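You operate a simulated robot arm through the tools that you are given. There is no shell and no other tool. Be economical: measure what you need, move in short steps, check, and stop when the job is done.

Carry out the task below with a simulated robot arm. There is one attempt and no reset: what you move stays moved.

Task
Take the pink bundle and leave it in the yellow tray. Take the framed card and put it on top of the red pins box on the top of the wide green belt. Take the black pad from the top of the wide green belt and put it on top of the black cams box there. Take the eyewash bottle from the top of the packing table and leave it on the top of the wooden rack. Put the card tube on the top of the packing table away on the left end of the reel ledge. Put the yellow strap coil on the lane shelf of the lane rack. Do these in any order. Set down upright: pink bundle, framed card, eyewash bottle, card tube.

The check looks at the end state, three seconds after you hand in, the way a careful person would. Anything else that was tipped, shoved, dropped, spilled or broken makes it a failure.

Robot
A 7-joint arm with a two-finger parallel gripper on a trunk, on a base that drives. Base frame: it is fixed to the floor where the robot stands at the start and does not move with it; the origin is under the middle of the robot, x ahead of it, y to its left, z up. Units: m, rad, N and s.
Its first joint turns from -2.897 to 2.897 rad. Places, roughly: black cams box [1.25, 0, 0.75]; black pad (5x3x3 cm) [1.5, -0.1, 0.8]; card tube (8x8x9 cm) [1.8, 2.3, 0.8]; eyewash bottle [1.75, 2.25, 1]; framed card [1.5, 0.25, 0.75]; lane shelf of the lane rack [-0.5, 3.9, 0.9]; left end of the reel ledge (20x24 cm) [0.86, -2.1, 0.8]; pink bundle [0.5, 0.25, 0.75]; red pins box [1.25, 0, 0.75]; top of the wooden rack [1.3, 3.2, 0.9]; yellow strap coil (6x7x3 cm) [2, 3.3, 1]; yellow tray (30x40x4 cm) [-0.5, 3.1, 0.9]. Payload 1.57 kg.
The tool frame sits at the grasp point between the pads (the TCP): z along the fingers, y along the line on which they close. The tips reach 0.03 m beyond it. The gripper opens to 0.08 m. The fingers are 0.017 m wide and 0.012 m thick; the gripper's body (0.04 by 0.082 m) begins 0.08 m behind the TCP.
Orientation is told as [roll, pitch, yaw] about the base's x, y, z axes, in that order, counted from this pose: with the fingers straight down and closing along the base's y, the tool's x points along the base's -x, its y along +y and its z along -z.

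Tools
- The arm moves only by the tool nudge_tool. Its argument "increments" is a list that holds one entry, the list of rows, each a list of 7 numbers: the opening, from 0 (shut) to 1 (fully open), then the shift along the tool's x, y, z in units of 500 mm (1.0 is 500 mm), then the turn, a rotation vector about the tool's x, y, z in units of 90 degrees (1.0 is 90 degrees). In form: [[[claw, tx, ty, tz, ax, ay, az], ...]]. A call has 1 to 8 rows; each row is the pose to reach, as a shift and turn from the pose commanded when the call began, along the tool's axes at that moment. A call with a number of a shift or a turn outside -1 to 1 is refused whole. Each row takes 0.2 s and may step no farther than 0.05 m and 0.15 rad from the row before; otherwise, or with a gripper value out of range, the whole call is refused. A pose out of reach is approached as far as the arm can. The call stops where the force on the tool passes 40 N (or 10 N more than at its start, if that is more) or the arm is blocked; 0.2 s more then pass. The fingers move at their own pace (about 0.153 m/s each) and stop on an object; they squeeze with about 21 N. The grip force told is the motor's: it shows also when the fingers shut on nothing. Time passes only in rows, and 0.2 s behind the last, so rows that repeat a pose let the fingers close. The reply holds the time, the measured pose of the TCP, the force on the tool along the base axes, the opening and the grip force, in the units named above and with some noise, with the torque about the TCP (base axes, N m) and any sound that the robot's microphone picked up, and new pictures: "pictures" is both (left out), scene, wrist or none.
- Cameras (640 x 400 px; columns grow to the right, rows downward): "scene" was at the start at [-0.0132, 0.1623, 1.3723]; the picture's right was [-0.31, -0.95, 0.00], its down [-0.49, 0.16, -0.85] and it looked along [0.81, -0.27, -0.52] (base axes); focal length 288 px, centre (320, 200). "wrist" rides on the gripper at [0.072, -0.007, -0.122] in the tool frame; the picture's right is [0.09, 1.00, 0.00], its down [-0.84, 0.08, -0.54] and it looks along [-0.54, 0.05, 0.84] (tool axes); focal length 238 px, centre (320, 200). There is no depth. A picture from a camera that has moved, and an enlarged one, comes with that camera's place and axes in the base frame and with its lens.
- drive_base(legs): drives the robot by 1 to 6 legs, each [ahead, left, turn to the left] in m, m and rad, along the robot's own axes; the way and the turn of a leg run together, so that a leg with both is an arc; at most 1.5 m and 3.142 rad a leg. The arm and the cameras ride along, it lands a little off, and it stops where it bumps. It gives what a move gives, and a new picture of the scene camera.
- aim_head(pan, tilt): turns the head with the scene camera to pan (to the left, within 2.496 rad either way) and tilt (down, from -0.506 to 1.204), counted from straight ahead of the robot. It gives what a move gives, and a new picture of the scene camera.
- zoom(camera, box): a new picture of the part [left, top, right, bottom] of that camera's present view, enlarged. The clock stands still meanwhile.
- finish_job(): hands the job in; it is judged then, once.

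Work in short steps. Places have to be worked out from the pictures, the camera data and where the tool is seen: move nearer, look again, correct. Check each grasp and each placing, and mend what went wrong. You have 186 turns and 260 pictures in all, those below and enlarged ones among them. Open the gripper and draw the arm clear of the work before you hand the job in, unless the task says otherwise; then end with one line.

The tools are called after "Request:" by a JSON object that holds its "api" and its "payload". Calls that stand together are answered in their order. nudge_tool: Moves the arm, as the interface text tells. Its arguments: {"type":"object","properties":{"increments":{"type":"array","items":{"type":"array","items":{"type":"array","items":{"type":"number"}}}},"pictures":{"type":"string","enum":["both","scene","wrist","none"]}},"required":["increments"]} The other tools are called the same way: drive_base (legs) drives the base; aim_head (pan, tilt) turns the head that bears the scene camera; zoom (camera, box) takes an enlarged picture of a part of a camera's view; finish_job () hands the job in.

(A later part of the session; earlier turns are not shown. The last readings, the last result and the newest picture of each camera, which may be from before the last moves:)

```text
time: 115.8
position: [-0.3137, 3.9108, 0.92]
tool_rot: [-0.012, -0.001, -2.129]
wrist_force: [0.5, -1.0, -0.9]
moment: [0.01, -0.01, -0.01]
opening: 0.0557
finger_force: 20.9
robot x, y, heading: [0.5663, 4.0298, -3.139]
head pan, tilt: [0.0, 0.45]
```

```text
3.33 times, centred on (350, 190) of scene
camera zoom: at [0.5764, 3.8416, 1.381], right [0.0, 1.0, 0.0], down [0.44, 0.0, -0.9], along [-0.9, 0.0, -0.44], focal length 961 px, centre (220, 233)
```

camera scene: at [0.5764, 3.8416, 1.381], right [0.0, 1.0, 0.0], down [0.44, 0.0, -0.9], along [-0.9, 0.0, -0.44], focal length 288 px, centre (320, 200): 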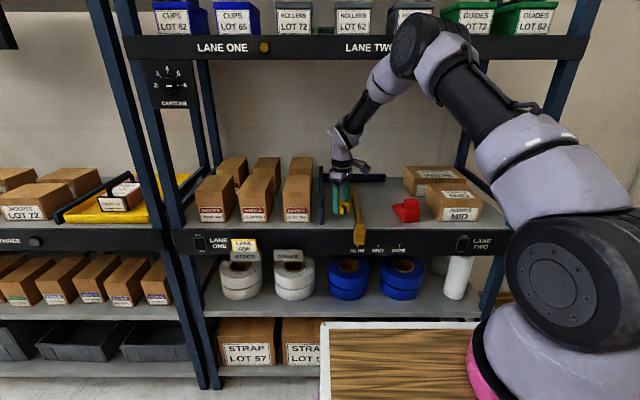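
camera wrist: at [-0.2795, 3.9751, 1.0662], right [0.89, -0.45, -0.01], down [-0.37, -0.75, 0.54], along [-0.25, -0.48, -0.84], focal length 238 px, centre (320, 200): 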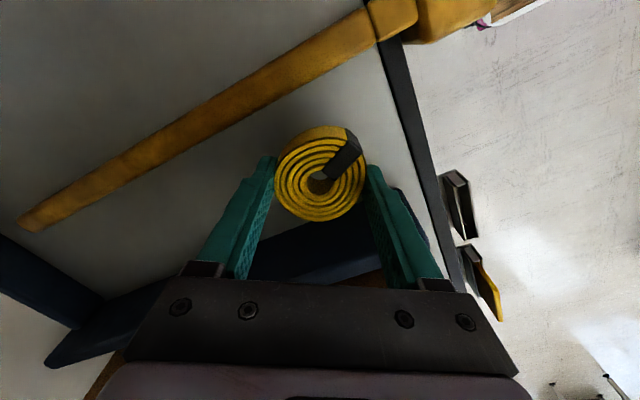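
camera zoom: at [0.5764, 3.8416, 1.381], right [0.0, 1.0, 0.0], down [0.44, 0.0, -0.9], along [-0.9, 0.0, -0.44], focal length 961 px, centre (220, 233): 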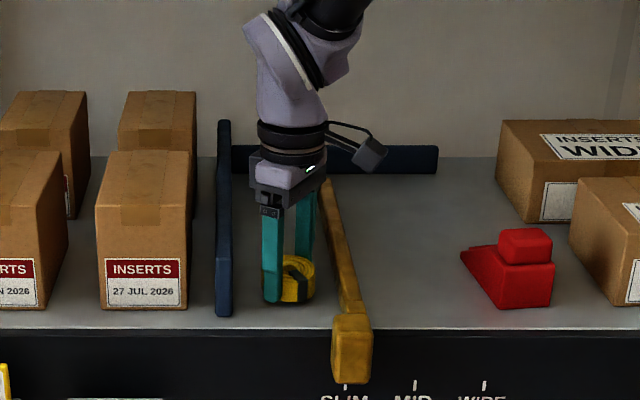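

No contact yet; lowering further.

Request:
{"api": "nudge_tool", "payload": {"increments": [[[0, 0, 0, 0.01, 0, 0, 0], [0, 0, 0, 0.018, 0, 0, 0], [0, 0, 0, 0.026, 0, 0, 0], [0, 0, 0, 0.034, 0, 0, 0]]], "pictures": "wrist"}}

Request:
{"api": "zoom", "payload": {"camera": "scene", "box": [280, 130, 420, 250]}}

```text
time: 116.7
position: [-0.3154, 3.9117, 0.9112]
tool_rot: [-0.012, -0.005, -2.131]
wrist_force: [10.8, 2.6, 16.4]
moment: [-0.04, -0.78, 0.22]
opening: 0.0561
finger_force: 20.8
robot x, y, heading: [0.5666, 4.0302, -3.142]
head pan, tilt: [0.0, 0.45]
stopped in row 4: the force on the tool passed its limit at 47 N (the readings are from after the stop); the commanded pose is now the measured one
camera wrist: at [-0.28, 3.9747, 1.0316], right [0.89, -0.45, -0.01], down [-0.37, -0.75, 0.55], along [-0.26, -0.48, -0.84], focal length 238 px, centre (320, 200)
```

wrist: 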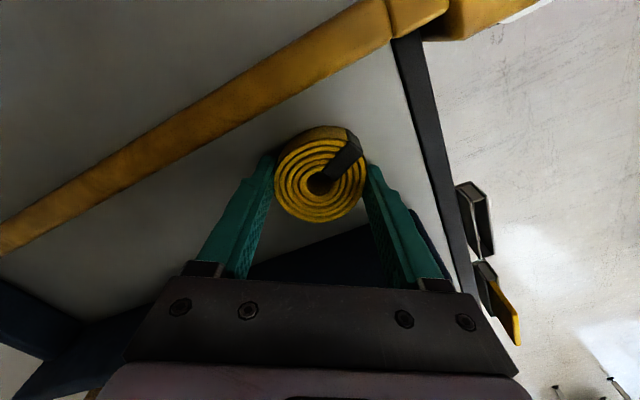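

```text
3.33 times, centred on (350, 190) of scene
camera zoom: at [0.5776, 3.8418, 1.381], right [0.0, 1.0, 0.0], down [0.43, 0.0, -0.9], along [-0.9, 0.0, -0.43], focal length 961 px, centre (220, 233)
```

zoom: 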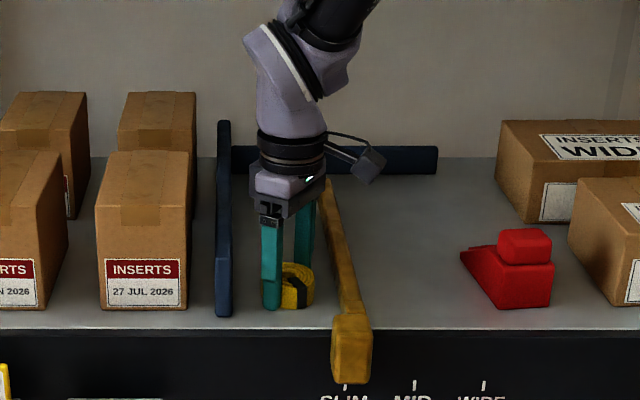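

On the shelf. I open the fingers partly (room is tight) and rise.

Request:
{"api": "nudge_tool", "payload": {"increments": [[[0.85, 0, 0, -0.004, 0, 0, 0], [0.85, 0, 0, -0.004, 0, 0, 0], [0.85, 0, 0, -0.02, 0, 0, 0], [0.85, 0, 0, -0.06, 0, 0, 0], [0.85, 0, 0, -0.12, 0, 0, 0], [0.85, 0, 0, -0.18, 0, 0, 0]]], "pictures": "wrist"}}

Request:
{"api": "zoom", "payload": {"camera": "scene", "box": [280, 130, 420, 250]}}

```text
time: 118.1
position: [-0.313, 3.9124, 0.9969]
tool_rot: [-0.013, -0.005, -2.13]
wrist_force: [-0.1, -0.5, -0.4]
moment: [-0.02, -0.01, 0.0]
opening: 0.0678
finger_force: 0.2
robot x, y, heading: [0.5699, 4.0294, -3.14]
head pan, tilt: [0.0, 0.45]
camera wrist: at [-0.2783, 3.9749, 1.1195], right [0.89, -0.45, -0.01], down [-0.37, -0.75, 0.55], along [-0.25, -0.48, -0.84], focal length 238 px, centre (320, 200)
```

wrist: 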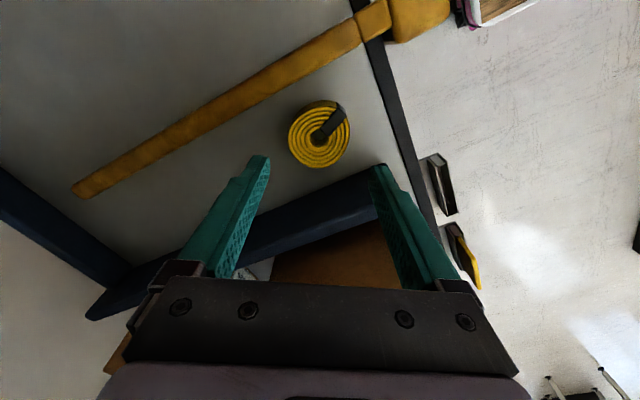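

```text
3.33 times, centred on (350, 190) of scene
camera zoom: at [0.5763, 3.8415, 1.381], right [0.0, 1.0, 0.0], down [0.44, 0.0, -0.9], along [-0.9, 0.0, -0.44], focal length 961 px, centre (220, 233)
```

zoom: 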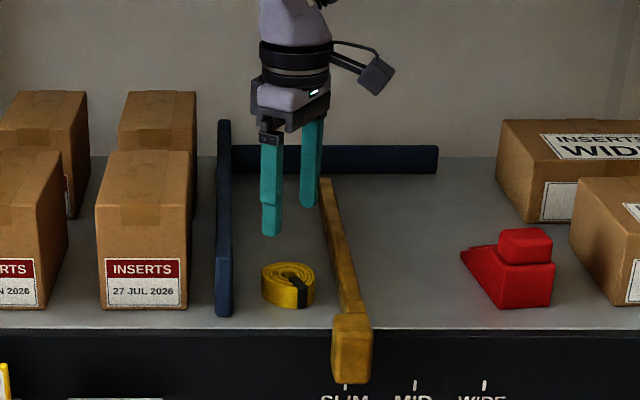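

The coil lies flat on the lane shelf. I withdraw by backing the base, then retract and re-square the tool.

Request:
{"api": "drive_base", "payload": {"legs": [[-0.35, 0, 0]]}}

Request:
{"api": "nudge_tool", "payload": {"increments": [[[1, 0.0633, 0.0581, -0.0229, 0, 0, 0.0919], [1, 0.1266, 0.1162, -0.0458, 0, 0, 0.1838], [1, 0.19, 0.1743, -0.0687, 0, 0, 0.2757], [1, 0.2532, 0.2324, -0.0916, 0, 0, 0.3676], [1, 0.3165, 0.2905, -0.1145, 0, 0, 0.4595], [1, 0.38, 0.3486, -0.1374, 0, 0, 0.5514], [1, 0.443, 0.407, -0.16, 0, 0, 0.643]]], "pictures": "none"}}

```text
time: 120.4
position: [0.036, 3.9117, 0.9985]
tool_rot: [-0.011, -0.004, -2.13]
wrist_force: [-0.6, 0.3, -0.2]
moment: [-0.03, 0.03, 0.0]
opening: 0.0677
finger_force: 0.0
robot x, y, heading: [0.9179, 4.0311, -3.137]
head pan, tilt: [0.0, 0.45]
camera scene: at [0.9265, 3.8421, 1.381], right [0.0, 1.0, 0.0], down [0.44, 0.0, -0.9], along [-0.9, 0.0, -0.44], focal length 288 px, centre (320, 200)
```

scene: 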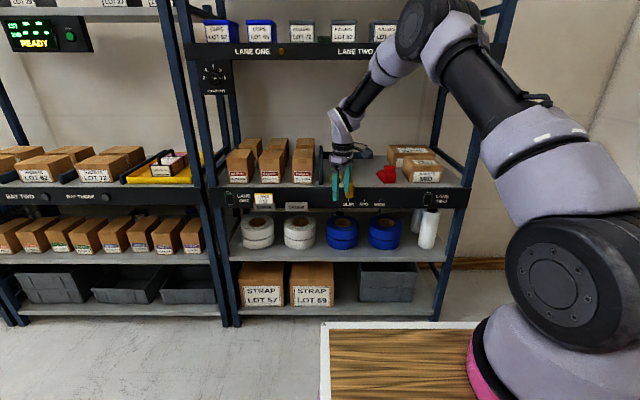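

```text
time: 122.0
position: [0.325, 3.9907, 1.0748]
tool_rot: [-0.003, -0.013, -3.142]
wrist_force: [0.3, 0.2, -0.6]
moment: [0.01, -0.04, 0.04]
opening: 0.0798
finger_force: 0.1
robot x, y, heading: [0.9187, 4.0306, -3.137]
head pan, tilt: [0.0, 0.45]
```

Next is the packing table. I drive down the west aisle and round to its south side.

Request:
{"api": "drive_base", "payload": {"legs": [[0.45, 0, 0], [0, 0, 1.571], [1.4, 0, 0], [1.4, 0, 0], [0, 0, 1.571], [1.25, 0, 0]]}}

Request:
{"api": "aim_head", "payload": {"pan": 1.2, "tilt": 0.4}}

```text
time: 151.3
position: [2.3075, 1.2788, 1.0753]
tool_rot: [-0.002, -0.014, -0.016]
wrist_force: [0.4, 0.6, 0.2]
moment: [-0.02, 0.01, -0.03]
opening: 0.0801
finger_force: 0.2
robot x, y, heading: [1.7213, 1.252, -0.018]
head pan, tilt: [0.0, 0.45]
camera scene: at [1.7124, 1.4407, 1.381], right [-0.02, -1.0, 0.0], down [-0.44, 0.01, -0.9], along [0.9, -0.01, -0.44], focal length 288 px, centre (320, 200)
```

scene: 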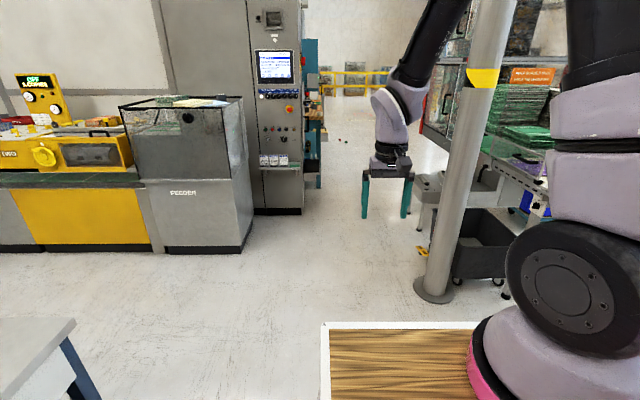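

```text
time: 152.7
position: [2.3073, 1.2803, 1.0766]
tool_rot: [-0.001, -0.014, -0.016]
wrist_force: [0.7, -0.1, -0.1]
moment: [-0.03, -0.02, -0.02]
opening: 0.0801
finger_force: 0.0
robot x, y, heading: [1.7156, 1.2467, -0.013]
head pan, tilt: [1.201, 0.4]
camera scene: at [1.6554, 1.528, 1.3856], right [0.93, -0.38, 0.0], down [-0.15, -0.36, -0.92], along [0.35, 0.85, -0.39], focal length 288 px, centre (320, 200)
```

scene: 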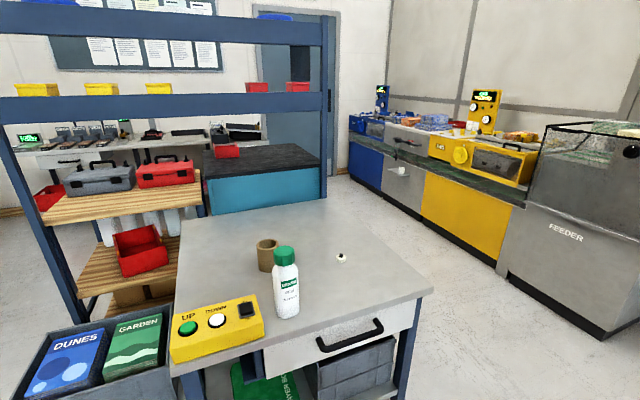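

The table's front edge is at y≈2.0; bottle near (1.79, 2.07), tube near (1.78, 2.26). I turn to face the table and look with both cameras.

Request:
{"api": "drive_base", "payload": {"legs": [[0, 0, 1.585], [0, -0.05, 0]]}}

Request:
{"api": "aim_head", "payload": {"pan": -0.1, "tilt": 0.55}}

Request:
{"api": "zoom", "payload": {"camera": "wrist", "box": [0, 0, 640, 400]}}

```text
time: 157.5
position: [1.7139, 1.8417, 1.0742]
tool_rot: [0.0, -0.014, 1.594]
wrist_force: [1.2, -0.3, 0.5]
moment: [0.04, 0.0, 0.04]
opening: 0.0799
finger_force: 0.1
robot x, y, heading: [1.7651, 1.2466, 1.594]
head pan, tilt: [1.201, 0.4]
camera scene: at [1.4932, 1.1792, 1.3857], right [0.34, 0.94, 0.0], down [0.37, -0.13, -0.92], along [-0.87, 0.31, -0.39], focal length 288 px, centre (320, 200)
```

scene: 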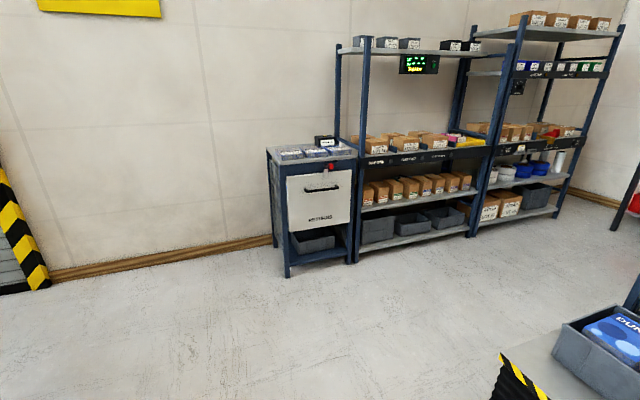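

```text
time: 159.0
position: [1.715, 1.8406, 1.0761]
tool_rot: [-0.002, -0.013, 1.593]
wrist_force: [0.0, 0.2, 0.5]
moment: [-0.02, -0.01, 0.02]
opening: 0.0802
finger_force: 0.0
robot x, y, heading: [1.7642, 1.2531, 1.59]
head pan, tilt: [-0.099, 0.55]
camera scene: at [1.5871, 1.2372, 1.3719], right [1.0, -0.08, 0.0], down [-0.04, -0.52, -0.85], along [0.07, 0.85, -0.52], focal length 288 px, centre (320, 200)
```

scene: 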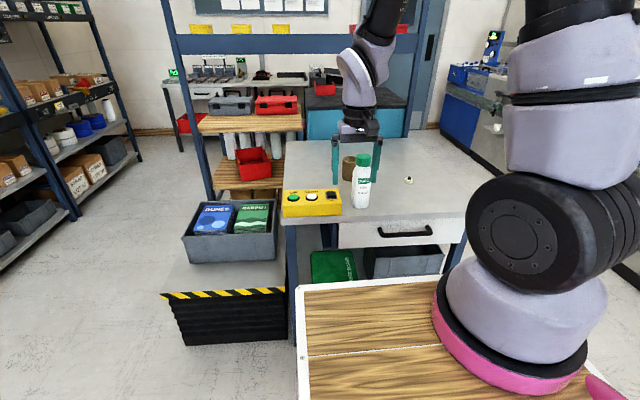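

```text
1.00 times, centred on (320, 200) of wrist (not enlarged: the box is as wide or as high as the picture)
camera zoom: at [1.723, 1.7667, 1.196], right [-0.99, -0.11, 0.0], down [-0.1, 0.83, 0.55], along [-0.06, 0.55, -0.83], focal length 238 px, centre (320, 200)
```

zoom: 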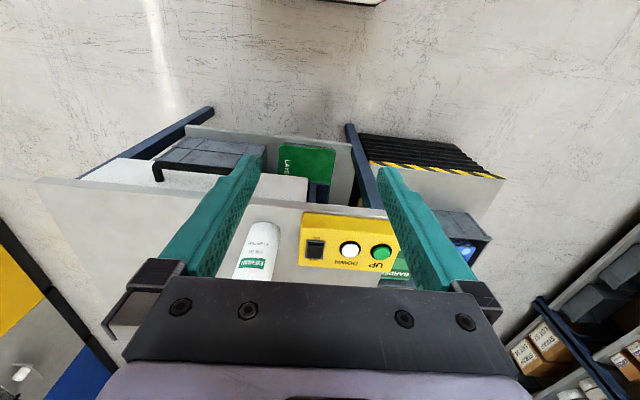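

Bottle ≈(1.80, 2.095), table ≈0.82, top ≈1.02. I zoom on the bottle and tube to see their shapes.

Request:
{"api": "zoom", "payload": {"camera": "scene", "box": [320, 130, 430, 220]}}

```text
4.44 times, centred on (375, 175) of scene
camera zoom: at [1.5871, 1.2372, 1.3719], right [1.0, -0.08, 0.0], down [-0.04, -0.52, -0.85], along [0.07, 0.85, -0.52], focal length 1282 px, centre (76, 311)
```

zoom: 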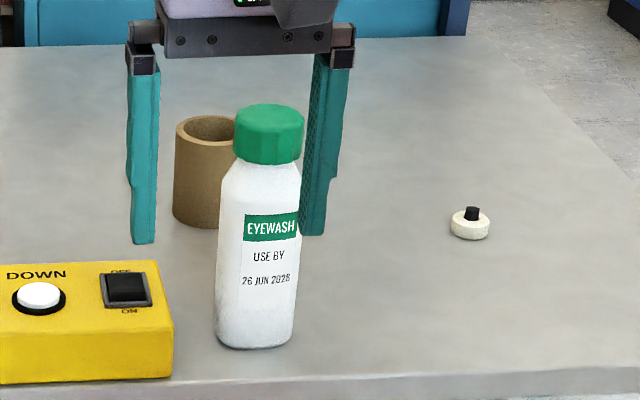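

I'll grip the cap from above. First raise the tool, then move the base closer.

Request:
{"api": "nudge_tool", "payload": {"increments": [[[1, 0, 0, -0.05, 0, 0, 0], [1, 0, 0, -0.1, 0, 0, 0]]], "pictures": "none"}}

Request:
{"api": "drive_base", "payload": {"legs": [[0.15, -0.075, -0.02]]}}

Request:
{"api": "zoom", "payload": {"camera": "wrist", "box": [0, 0, 640, 400]}}

```text
time: 159.6
position: [1.7128, 1.8401, 1.1252]
tool_rot: [-0.002, -0.014, 1.595]
wrist_force: [-0.1, -0.1, -0.4]
moment: [-0.03, 0.0, -0.01]
opening: 0.0799
finger_force: 0.1
robot x, y, heading: [1.7668, 1.2492, 1.59]
head pan, tilt: [-0.099, 0.55]
```

```text
time: 161.0
position: [1.799, 1.9928, 1.1244]
tool_rot: [-0.002, -0.015, 1.575]
wrist_force: [-0.4, -0.6, -0.6]
moment: [-0.01, -0.03, -0.02]
opening: 0.0803
finger_force: 0.1
robot x, y, heading: [1.84, 1.4026, 1.576]
head pan, tilt: [-0.099, 0.55]
camera scene: at [1.6613, 1.3924, 1.3719], right [1.0, -0.1, 0.0], down [-0.05, -0.52, -0.85], along [0.08, 0.85, -0.52], focal length 288 px, centre (320, 200)
```

scene: 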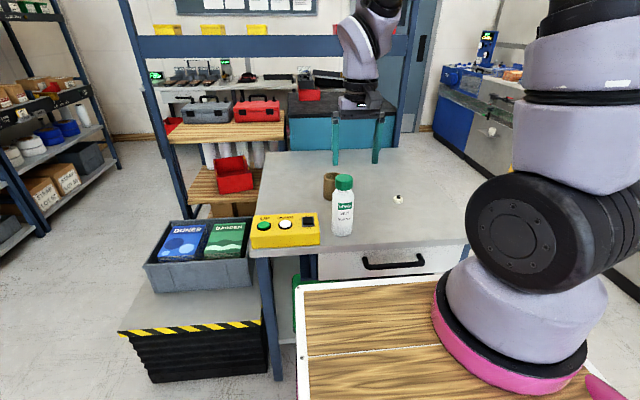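

```text
1.00 times, centred on (320, 200) of wrist (not enlarged: the box is as wide or as high as the picture)
camera zoom: at [1.8069, 1.9188, 1.246], right [-1.0, -0.1, 0.0], down [-0.08, 0.83, 0.55], along [-0.05, 0.55, -0.83], focal length 238 px, centre (320, 200)
```

zoom: 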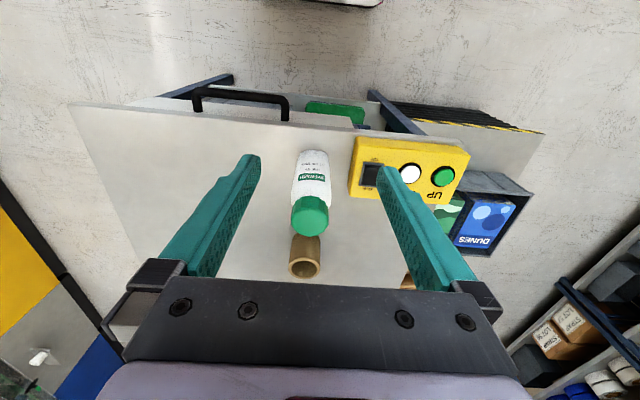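

Refined: cap centre ≈(1.80, 2.11), top ≈1.0. I move above it and look.

Request:
{"api": "nudge_tool", "payload": {"increments": [[[1, -0.08, 0, 0, 0, 0, 0], [1, -0.16, 0, 0, 0, 0, 0], [1, -0.23, 0, 0, 0, 0, 0], [1, -0.23, 0, 0.05, 0, 0, 0]]]}}

Request:
{"api": "zoom", "payload": {"camera": "scene", "box": [300, 100, 420, 250]}}

```text
time: 162.0
position: [1.801, 2.1084, 1.1024]
tool_rot: [-0.001, -0.013, 1.574]
wrist_force: [0.1, 0.5, -0.1]
moment: [0.03, 0.0, 0.02]
opening: 0.0801
finger_force: 0.0
robot x, y, heading: [1.8405, 1.398, 1.571]
head pan, tilt: [-0.099, 0.55]
camera scene: at [1.6613, 1.3921, 1.3719], right [1.0, -0.1, 0.0], down [-0.05, -0.52, -0.85], along [0.08, 0.85, -0.52], focal length 288 px, centre (320, 200)
camera wrist: at [1.8078, 2.0333, 1.2225], right [-1.0, -0.1, 0.0], down [-0.08, 0.83, 0.55], along [-0.05, 0.55, -0.83], focal length 238 px, centre (320, 200)
```

scene: 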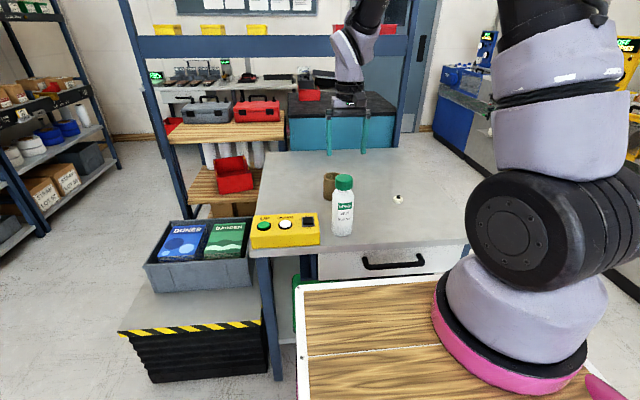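
wrist: 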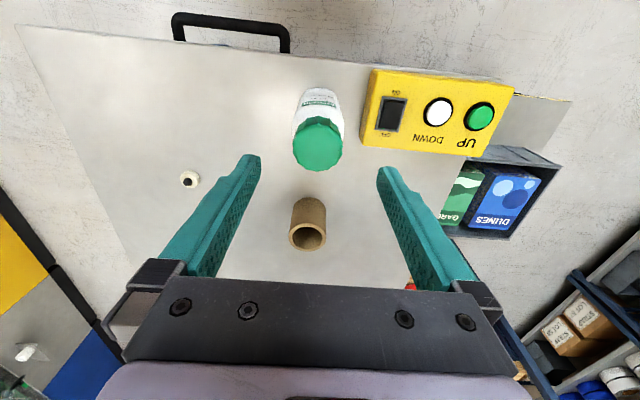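

```text
2.67 times, centred on (360, 175) of scene
camera zoom: at [1.6613, 1.3921, 1.3719], right [1.0, -0.1, 0.0], down [-0.05, -0.52, -0.85], along [0.08, 0.85, -0.52], focal length 769 px, centre (213, 267)
```

zoom: 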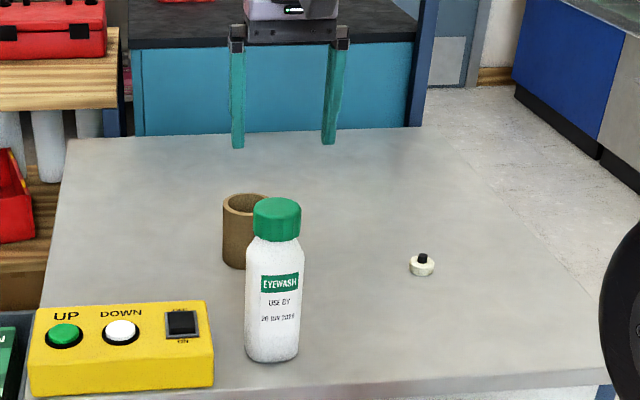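

Aligned over the cap (1.80, 2.112, top ≈1.004). I descend to TCP z≈0.99 and check before closing.

Request:
{"api": "nudge_tool", "payload": {"increments": [[[1, -0.008, 0.004, 0.06, 0, 0, 0], [1, -0.008, 0.004, 0.12, 0, 0, 0], [1, -0.008, 0.004, 0.18, 0, 0, 0], [1, -0.008, 0.004, 0.224, 0, 0, 0]]]}}

Request:
{"api": "zoom", "payload": {"camera": "scene", "box": [300, 100, 420, 250]}}

```text
time: 163.0
position: [1.7988, 2.1149, 0.9905]
tool_rot: [-0.002, -0.015, 1.574]
wrist_force: [0.1, 0.6, 0.2]
moment: [0.0, -0.02, 0.0]
opening: 0.08
finger_force: 0.0
robot x, y, heading: [1.8438, 1.4029, 1.572]
head pan, tilt: [-0.099, 0.55]
camera scene: at [1.6613, 1.3921, 1.3719], right [1.0, -0.1, 0.0], down [-0.05, -0.52, -0.85], along [0.08, 0.85, -0.52], focal length 288 px, centre (320, 200)
camera wrist: at [1.8067, 2.0397, 1.1102], right [-1.0, -0.09, 0.0], down [-0.08, 0.83, 0.55], along [-0.05, 0.55, -0.83], focal length 238 px, centre (320, 200)
```

scene: 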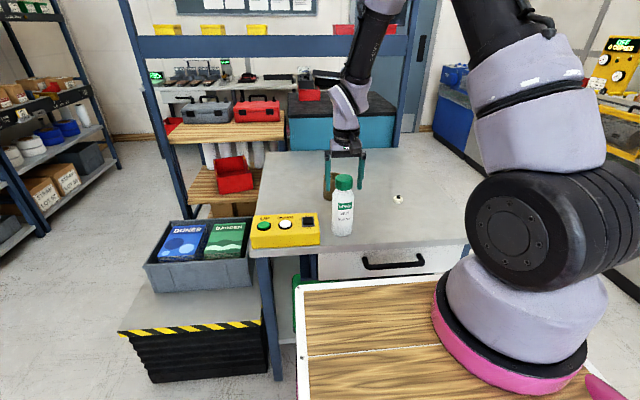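
wrist: 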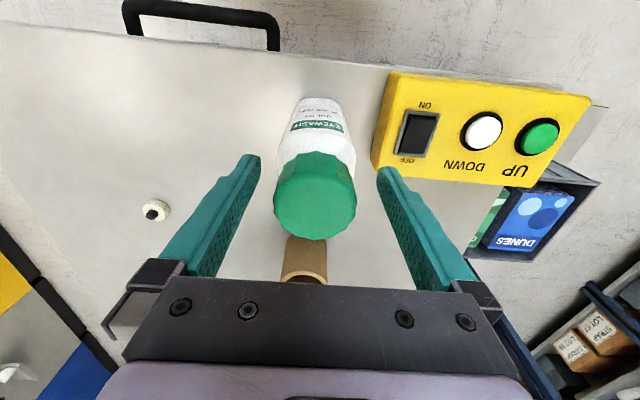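

```text
2.67 times, centred on (360, 175) of scene
camera zoom: at [1.6613, 1.3921, 1.3719], right [1.0, -0.1, 0.0], down [-0.05, -0.52, -0.85], along [0.08, 0.85, -0.52], focal length 769 px, centre (213, 267)
```

zoom: 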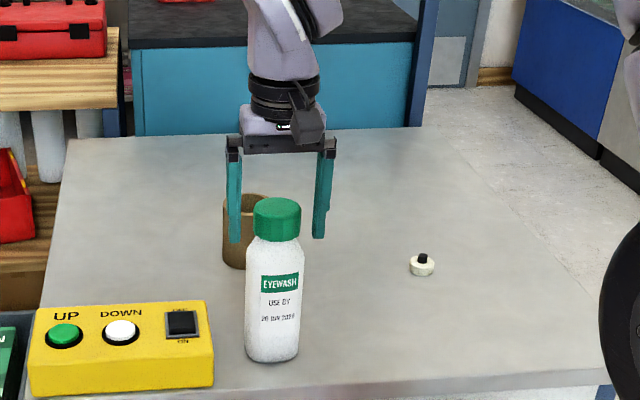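

The cap sits between the fingers. Small centring, then close and lift.

Request:
{"api": "nudge_tool", "payload": {"increments": [[[1, -0.008, -0.006, 0, 0, 0, 0], [0, -0.008, -0.006, 0, 0, 0, 0], [0, -0.008, -0.006, 0, 0, 0, 0], [0, -0.008, -0.006, 0, 0, 0, 0]]], "pictures": "none"}}

Request:
{"api": "nudge_tool", "payload": {"increments": [[[0, 0, 0, -0.02, 0, 0, 0], [0, 0, 0, -0.06, 0, 0, 0], [0, 0, 0, -0.12, 0, 0, 0], [0, 0, 0, -0.2, 0, 0, 0], [0, 0, 0, -0.28, 0, 0, 0], [0, 0, 0, -0.32, 0, 0, 0]]]}}

```text
time: 164.0
position: [1.8022, 2.1172, 0.9889]
tool_rot: [-0.002, -0.013, 1.575]
wrist_force: [-0.6, -0.1, 0.3]
moment: [-0.06, -0.08, 0.0]
opening: 0.0513
finger_force: 21.3
robot x, y, heading: [1.8393, 1.4015, 1.571]
head pan, tilt: [-0.099, 0.55]
```

```text
time: 165.4
position: [1.8008, 2.1167, 1.1488]
tool_rot: [-0.001, -0.013, 1.574]
wrist_force: [0.1, 0.0, -5.2]
moment: [-0.03, 0.01, 0.02]
opening: 0.0512
finger_force: 21.7
robot x, y, heading: [1.8379, 1.3982, 1.578]
head pan, tilt: [-0.099, 0.55]
camera scene: at [1.6612, 1.3928, 1.3719], right [1.0, -0.1, 0.0], down [-0.05, -0.52, -0.85], along [0.08, 0.85, -0.52], focal length 288 px, centre (320, 200)
camera wrist: at [1.8077, 2.0428, 1.2689], right [-1.0, -0.1, 0.0], down [-0.08, 0.83, 0.55], along [-0.05, 0.55, -0.83], focal length 238 px, centre (320, 200)
```

scene: 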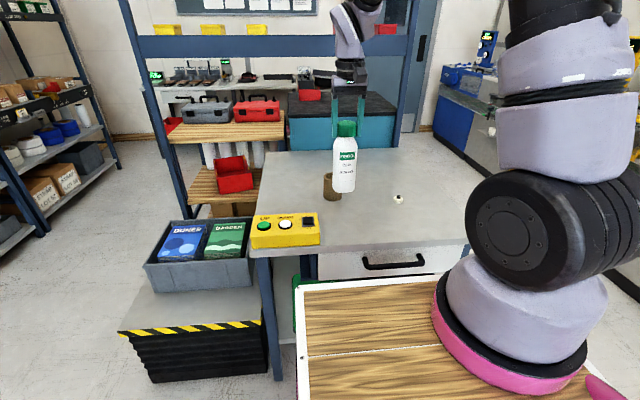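
wrist: 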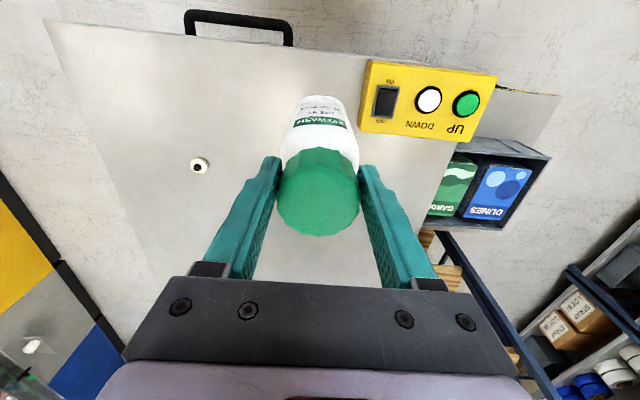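

Bottle held firmly by the cap, 0.53 kg. I carry it back around to the west aisle beside the wooden rack and look for a free spot.

Request:
{"api": "nudge_tool", "payload": {"increments": [[[0, 0.07, 0, 0, 0, 0, 0], [0, 0.14, 0, 0, 0, 0, 0], [0, 0.2, 0, 0, 0, 0, 0]]], "pictures": "none"}}

Request:
{"api": "drive_base", "payload": {"legs": [[-0.3, 0, 0], [0, 0, 1.565], [1.38, 0, 0], [0, 0, -1.571], [1.45, 0, 0]]}}

Request:
{"api": "aim_head", "payload": {"pan": -0.9, "tilt": 0.25}}

```text
time: 166.2
position: [1.8001, 2.0161, 1.1466]
tool_rot: [-0.002, -0.013, 1.573]
wrist_force: [-0.8, 0.9, -5.9]
moment: [-0.06, 0.01, 0.01]
opening: 0.0513
finger_force: 21.1
robot x, y, heading: [1.8391, 1.4035, 1.575]
head pan, tilt: [-0.099, 0.55]
```

```text
time: 189.4
position: [0.3744, 3.1452, 1.1483]
tool_rot: [0.0, -0.012, 1.587]
wrist_force: [0.3, 0.7, -5.7]
moment: [-0.05, -0.02, 0.02]
opening: 0.0511
finger_force: 20.9
robot x, y, heading: [0.4253, 2.533, 1.586]
head pan, tilt: [-0.099, 0.55]
camera scene: at [0.2448, 2.5189, 1.3719], right [1.0, -0.08, 0.0], down [-0.04, -0.52, -0.85], along [0.07, 0.85, -0.52], focal length 288 px, centre (320, 200)
```

scene: 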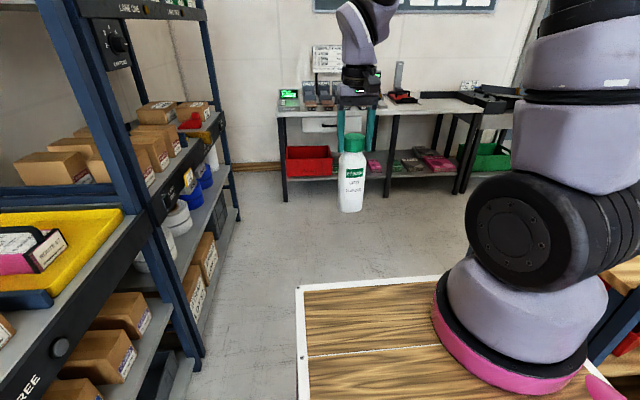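

```text
time: 190.5
position: [0.3749, 3.1451, 1.1478]
tool_rot: [-0.001, -0.012, 1.589]
wrist_force: [-0.8, 0.0, -5.4]
moment: [-0.05, 0.03, -0.04]
opening: 0.0509
finger_force: 21.2
robot x, y, heading: [0.4262, 2.5306, 1.585]
head pan, tilt: [-0.901, 0.25]
camera scene: at [0.3095, 2.4887, 1.3996], right [0.63, -0.77, 0.0], down [-0.19, -0.16, -0.97], along [0.75, 0.61, -0.25], focal length 288 px, centre (320, 200)
```

scene: 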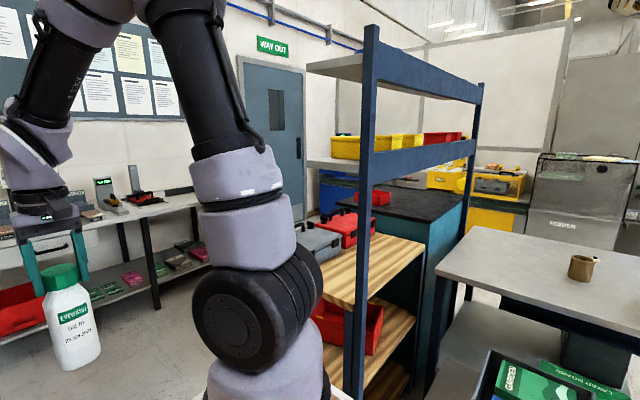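

The free strip of the wooden top lies under a low shelf, but the east end of the top (x≈1.5, y≈3.25) appears open above and reachable from the north. I drive around to the north side to check.

Request:
{"api": "drive_base", "payload": {"legs": [[1.3, 0, 0], [0, 0, -1.585], [0.55, 0.27, 0], [0, 0, -1.571]]}}

Request:
{"api": "aim_head", "payload": {"pan": 0.3, "tilt": 0.6}}

```text
time: 207.8
position: [0.9933, 3.4858, 1.1475]
tool_rot: [-0.001, -0.013, -1.579]
wrist_force: [-0.5, 0.1, -4.2]
moment: [0.08, 0.04, -0.03]
opening: 0.0507
finger_force: 20.8
robot x, y, heading: [0.9589, 4.1008, -1.576]
head pan, tilt: [-0.901, 0.25]
camera scene: at [1.0779, 4.1417, 1.3996], right [-0.61, 0.79, 0.0], down [0.19, 0.15, -0.97], along [-0.76, -0.6, -0.25], focal length 288 px, centre (320, 200)
```

scene: 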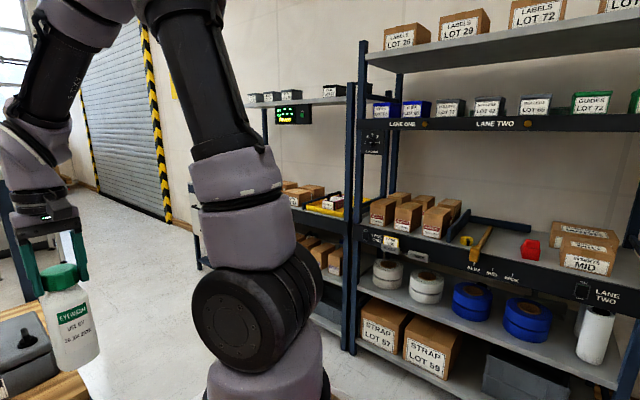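

```text
time: 209.2
position: [0.9937, 3.4862, 1.1466]
tool_rot: [-0.004, -0.012, -1.578]
wrist_force: [0.2, 0.0, -5.7]
moment: [0.07, 0.07, -0.04]
opening: 0.0509
finger_force: 20.9
robot x, y, heading: [0.9592, 4.1012, -1.579]
head pan, tilt: [0.3, 0.6]
camera scene: at [1.1769, 4.1144, 1.3674], right [-0.96, -0.29, 0.0], down [-0.16, 0.54, -0.83], along [0.24, -0.79, -0.56], focal length 288 px, centre (320, 200)
```

scene: 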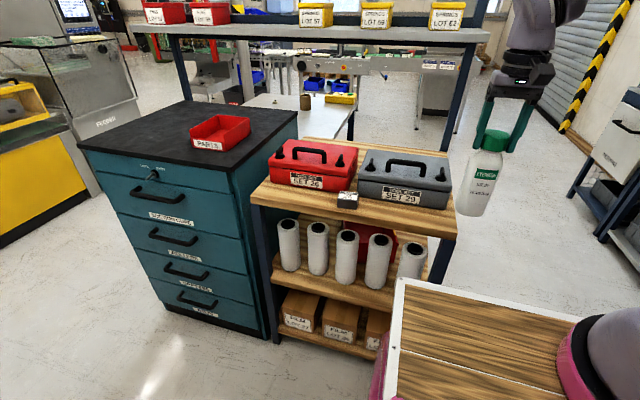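

From the north I see a front strip on the wooden top before the two toolboxes. I zoom to measure it.

Request:
{"api": "zoom", "payload": {"camera": "scene", "box": [240, 120, 480, 270]}}

```text
2.67 times, centred on (360, 195) of scene
camera zoom: at [1.1769, 4.1144, 1.3674], right [-0.96, -0.29, 0.0], down [-0.16, 0.54, -0.83], along [0.24, -0.79, -0.56], focal length 769 px, centre (213, 213)
```

zoom: 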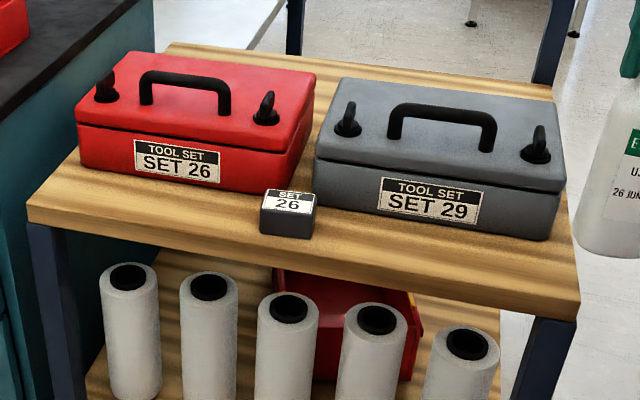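

The front strip is about 8 cm deep (y≈3.41–3.49), enough for the 6 cm bottle. I slide left to x≈1.45, which keeps the bottle just in front of the boxes.

Request:
{"api": "drive_base", "payload": {"legs": [[0, 0.45, 0]]}}

Request:
{"api": "aim_head", "payload": {"pan": -0.1, "tilt": 0.7}}

Request:
{"api": "zoom", "payload": {"camera": "scene", "box": [250, 60, 490, 210]}}

Request:
{"api": "zoom", "payload": {"camera": "wrist", "box": [0, 0, 640, 400]}}

```text
time: 211.9
position: [1.4543, 3.4848, 1.1475]
tool_rot: [-0.002, -0.013, -1.572]
wrist_force: [0.5, -0.1, -4.6]
moment: [0.03, 0.0, -0.03]
opening: 0.051
finger_force: 21.3
robot x, y, heading: [1.4163, 4.0968, -1.567]
head pan, tilt: [0.3, 0.6]
camera scene: at [1.6343, 4.1131, 1.3674], right [-0.96, -0.29, 0.0], down [-0.17, 0.54, -0.82], along [0.24, -0.79, -0.57], focal length 288 px, centre (320, 200)
```

scene: 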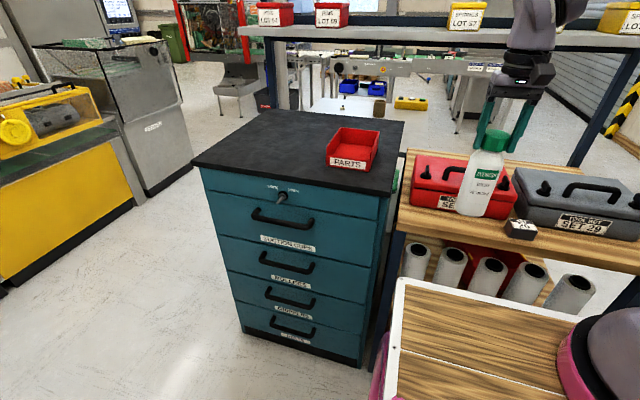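

```text
time: 212.8
position: [1.4553, 3.4839, 1.1463]
tool_rot: [-0.002, -0.013, -1.574]
wrist_force: [-0.3, -0.3, -5.8]
moment: [0.07, -0.01, 0.0]
opening: 0.0507
finger_force: 21.0
robot x, y, heading: [1.4176, 4.0948, -1.575]
head pan, tilt: [-0.099, 0.7]
camera scene: at [1.5998, 4.1131, 1.3588], right [-0.99, 0.1, 0.0], down [0.07, 0.64, -0.76], along [-0.08, -0.76, -0.64], focal length 288 px, centre (320, 200)
```

scene: 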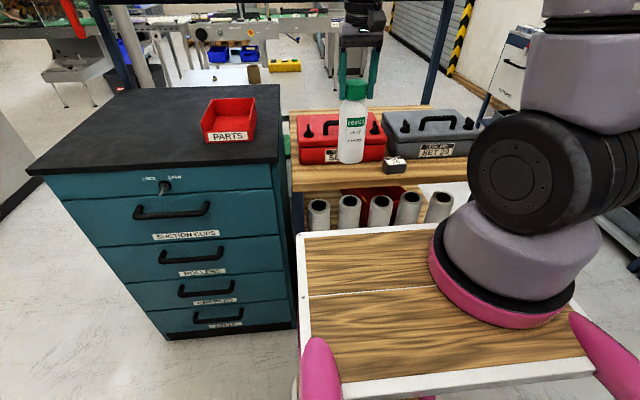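

```text
2.67 times, centred on (370, 135) of scene
camera zoom: at [1.5998, 4.1131, 1.3588], right [-0.99, 0.1, 0.0], down [0.07, 0.64, -0.76], along [-0.08, -0.76, -0.64], focal length 769 px, centre (187, 373)
```

zoom: 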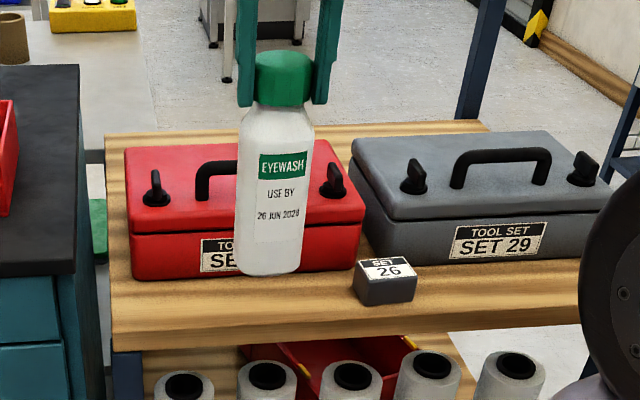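

```text
1.00 times, centred on (320, 200) of wrist (not enlarged: the box is as wide or as high as the picture)
camera zoom: at [1.449, 3.5569, 1.2679], right [1.0, 0.09, 0.0], down [0.08, -0.83, 0.55], along [0.05, -0.55, -0.83], focal length 238 px, centre (320, 200)
```

zoom: 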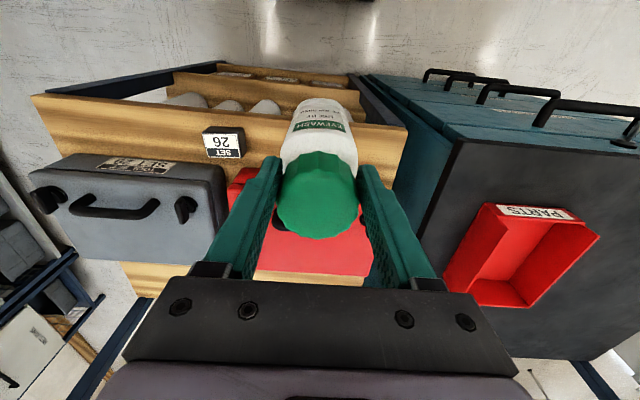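

The strip measures y≈3.405–3.51. I shift to y≈3.455 and lower toward contact.

Request:
{"api": "nudge_tool", "payload": {"increments": [[[0, -0.03, 0, 0, 0, 0, 0], [0, -0.06, 0, 0.02, 0, 0, 0], [0, -0.06, 0, 0.05, 0, 0, 0], [0, -0.06, 0, 0.08, 0, 0, 0], [0, -0.06, 0, 0.1, 0, 0, 0]]], "pictures": "wrist"}}

Request:
{"api": "zoom", "payload": {"camera": "scene", "box": [250, 60, 490, 210]}}

```text
time: 214.0
position: [1.4545, 3.454, 1.0985]
tool_rot: [-0.002, -0.013, -1.573]
wrist_force: [-0.8, -0.4, -4.9]
moment: [0.05, -0.03, 0.01]
opening: 0.0506
finger_force: 20.5
robot x, y, heading: [1.4154, 4.099, -1.574]
head pan, tilt: [-0.099, 0.7]
camera wrist: at [1.4489, 3.5265, 1.2193], right [1.0, 0.09, 0.0], down [0.08, -0.83, 0.55], along [0.05, -0.55, -0.83], focal length 238 px, centre (320, 200)
```

wrist: 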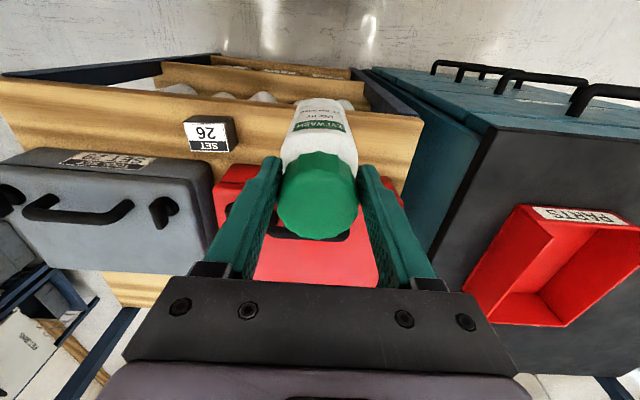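

```text
2.67 times, centred on (370, 135) of scene
camera zoom: at [1.5997, 4.1132, 1.3588], right [-0.99, 0.1, 0.0], down [0.07, 0.64, -0.76], along [-0.08, -0.76, -0.64], focal length 769 px, centre (187, 373)
```

zoom: 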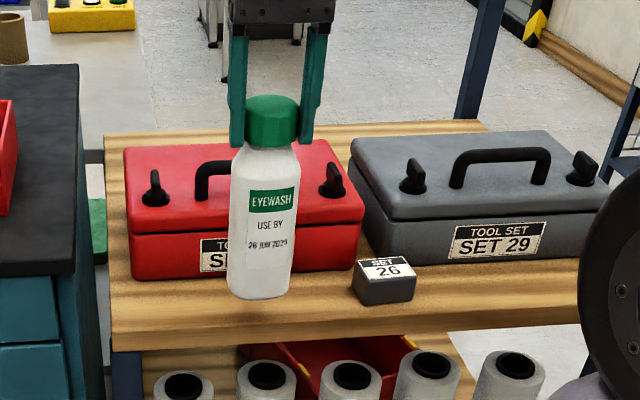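

Combining both cameras, the deck is actually lower (z≈0.84) with its edge at y≈3.43 and the boxes at y≈3.31, so the right spot is y≈3.37. I shift there and look again.

Request:
{"api": "nudge_tool", "payload": {"increments": [[[0, -0.08, 0, 0, 0, 0, 0], [0, -0.16, 0, 0, 0, 0, 0], [0, -0.16, 0, 0.05, 0, 0, 0]]], "pictures": "wrist"}}

Request:
{"api": "zoom", "payload": {"camera": "scene", "box": [250, 60, 490, 210]}}

```text
time: 214.8
position: [1.4567, 3.3756, 1.0743]
tool_rot: [-0.002, -0.013, -1.572]
wrist_force: [1.3, 5.0, -4.3]
moment: [0.69, -0.05, 0.04]
opening: 0.0505
finger_force: 21.2
robot x, y, heading: [1.4169, 4.0981, -1.575]
head pan, tilt: [-0.099, 0.7]
camera wrist: at [1.4506, 3.4488, 1.1951], right [1.0, 0.09, 0.0], down [0.08, -0.83, 0.55], along [0.05, -0.55, -0.83], focal length 238 px, centre (320, 200)
```

wrist: 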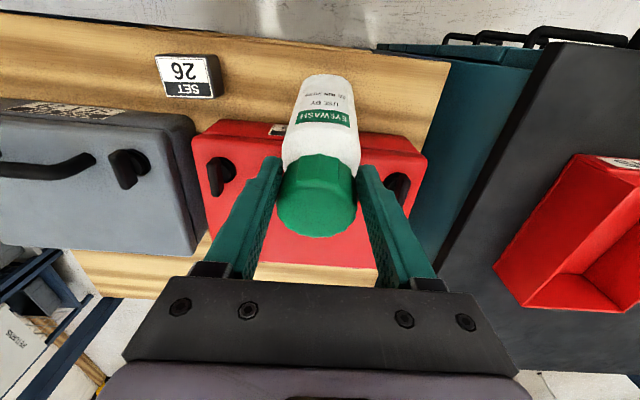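

```text
2.67 times, centred on (370, 135) of scene
camera zoom: at [1.5997, 4.1136, 1.3588], right [-0.99, 0.1, 0.0], down [0.07, 0.64, -0.77], along [-0.08, -0.76, -0.64], focal length 769 px, centre (187, 373)
```

zoom: 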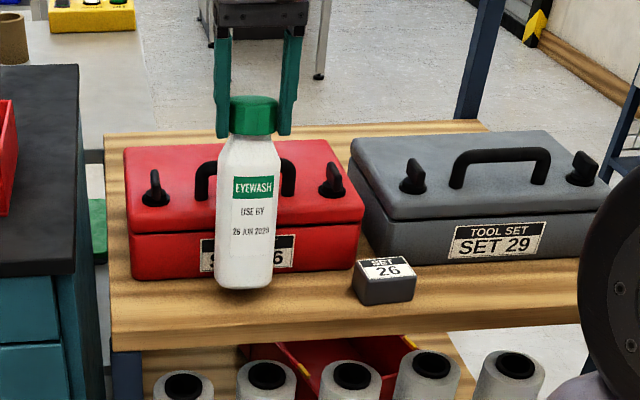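

Force shows the bottle touched the red box (box unmoved in the picture). The deck edge is at y≈3.445, so I back off to y≈3.402 and look at the tilt.

Request:
{"api": "nudge_tool", "payload": {"increments": [[[0, 0.03, 0, -0.02, 0, 0, 0], [0, 0.054, 0, -0.02, 0, 0, 0], [0, 0.054, 0, -0.02, 0, 0, 0]]], "pictures": "wrist"}}

Request:
{"api": "zoom", "payload": {"camera": "scene", "box": [250, 60, 490, 210]}}

```text
time: 215.6
position: [1.4557, 3.4011, 1.0836]
tool_rot: [-0.002, -0.012, -1.571]
wrist_force: [-0.3, -0.5, -4.3]
moment: [-0.02, 0.02, -0.03]
opening: 0.0506
finger_force: 21.2
robot x, y, heading: [1.4163, 4.098, -1.578]
head pan, tilt: [-0.099, 0.7]
camera wrist: at [1.4507, 3.474, 1.2044], right [1.0, 0.09, 0.0], down [0.08, -0.83, 0.55], along [0.05, -0.55, -0.83], focal length 238 px, centre (320, 200)
```

wrist: 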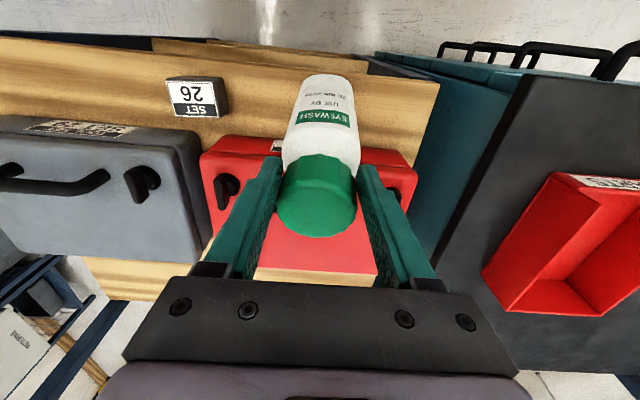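

```text
2.67 times, centred on (370, 135) of scene
camera zoom: at [1.5997, 4.113, 1.3588], right [-0.99, 0.1, 0.0], down [0.07, 0.64, -0.76], along [-0.08, -0.76, -0.64], focal length 769 px, centre (187, 373)
```

zoom: 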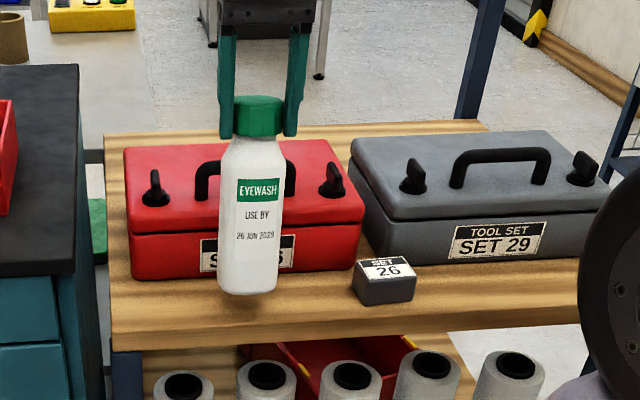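

The bottle got tilted about 0.2 rad in the grip (bottom toward me). I counter-rotate the tool about the closing axis and check verticality.

Request:
{"api": "nudge_tool", "payload": {"increments": [[[0, 0, 0, -0.01, 0, -0.07, 0], [0, 0, 0, -0.02, 0, -0.135, 0], [0, 0, 0, -0.02, 0, -0.135, 0]]], "pictures": "wrist"}}

Request:
{"api": "aim_head", "payload": {"pan": 0.5, "tilt": 0.5}}

Request:
{"api": "aim_head", "payload": {"pan": -0.1, "tilt": 0.7}}

```text
time: 216.4
position: [1.4552, 3.4015, 1.0937]
tool_rot: [-0.001, -0.225, -1.572]
wrist_force: [-0.6, 3.5, -6.1]
moment: [0.67, -0.01, 0.02]
opening: 0.0504
finger_force: 21.1
robot x, y, heading: [1.4178, 4.0935, -1.571]
head pan, tilt: [-0.099, 0.7]
camera wrist: at [1.4502, 3.4978, 1.196], right [1.0, 0.09, -0.02], down [0.08, -0.7, 0.71], along [0.05, -0.71, -0.7], focal length 238 px, centre (320, 200)
```

wrist: 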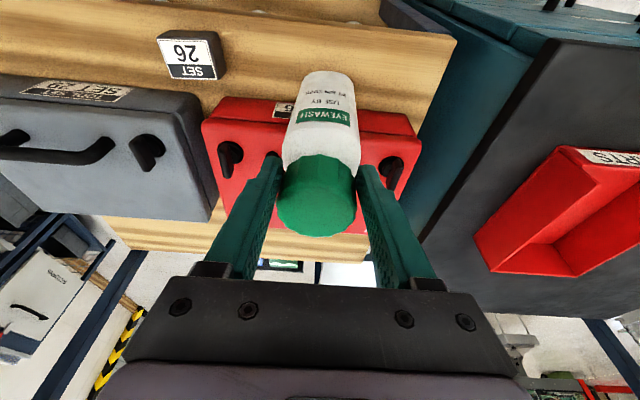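

```text
time: 217.4
position: [1.456, 3.4003, 1.0941]
tool_rot: [-0.003, -0.226, -1.572]
wrist_force: [-0.9, 2.4, -6.7]
moment: [0.69, 0.06, 0.0]
opening: 0.0504
finger_force: 20.9
robot x, y, heading: [1.4167, 4.0969, -1.573]
head pan, tilt: [0.499, 0.499]
camera scene: at [1.6516, 4.1177, 1.3765], right [-0.88, -0.48, 0.0], down [-0.23, 0.42, -0.88], along [0.42, -0.77, -0.48], focal length 288 px, centre (320, 200)
```

scene: 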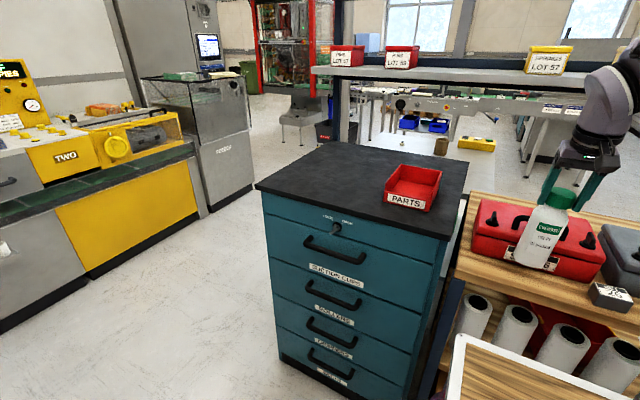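

```text
time: 218.4
position: [1.4555, 3.4, 1.0943]
tool_rot: [-0.001, -0.226, -1.573]
wrist_force: [0.9, 1.9, -5.9]
moment: [0.39, 0.01, 0.02]
opening: 0.0505
finger_force: 21.8
robot x, y, heading: [1.4144, 4.0992, -1.575]
head pan, tilt: [-0.099, 0.7]
camera scene: at [1.5998, 4.1131, 1.3588], right [-0.99, 0.1, 0.0], down [0.07, 0.64, -0.77], along [-0.08, -0.76, -0.64], focal length 288 px, centre (320, 200)
```

scene: 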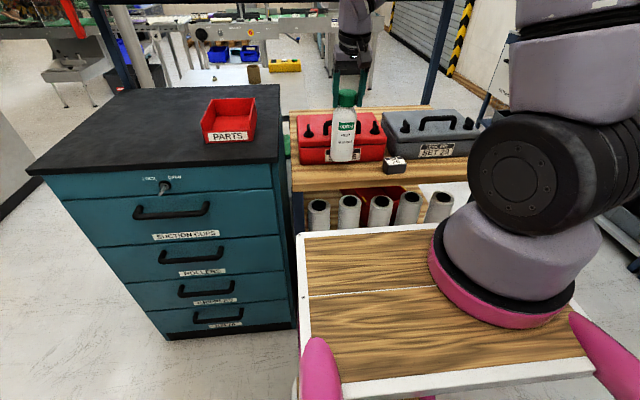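

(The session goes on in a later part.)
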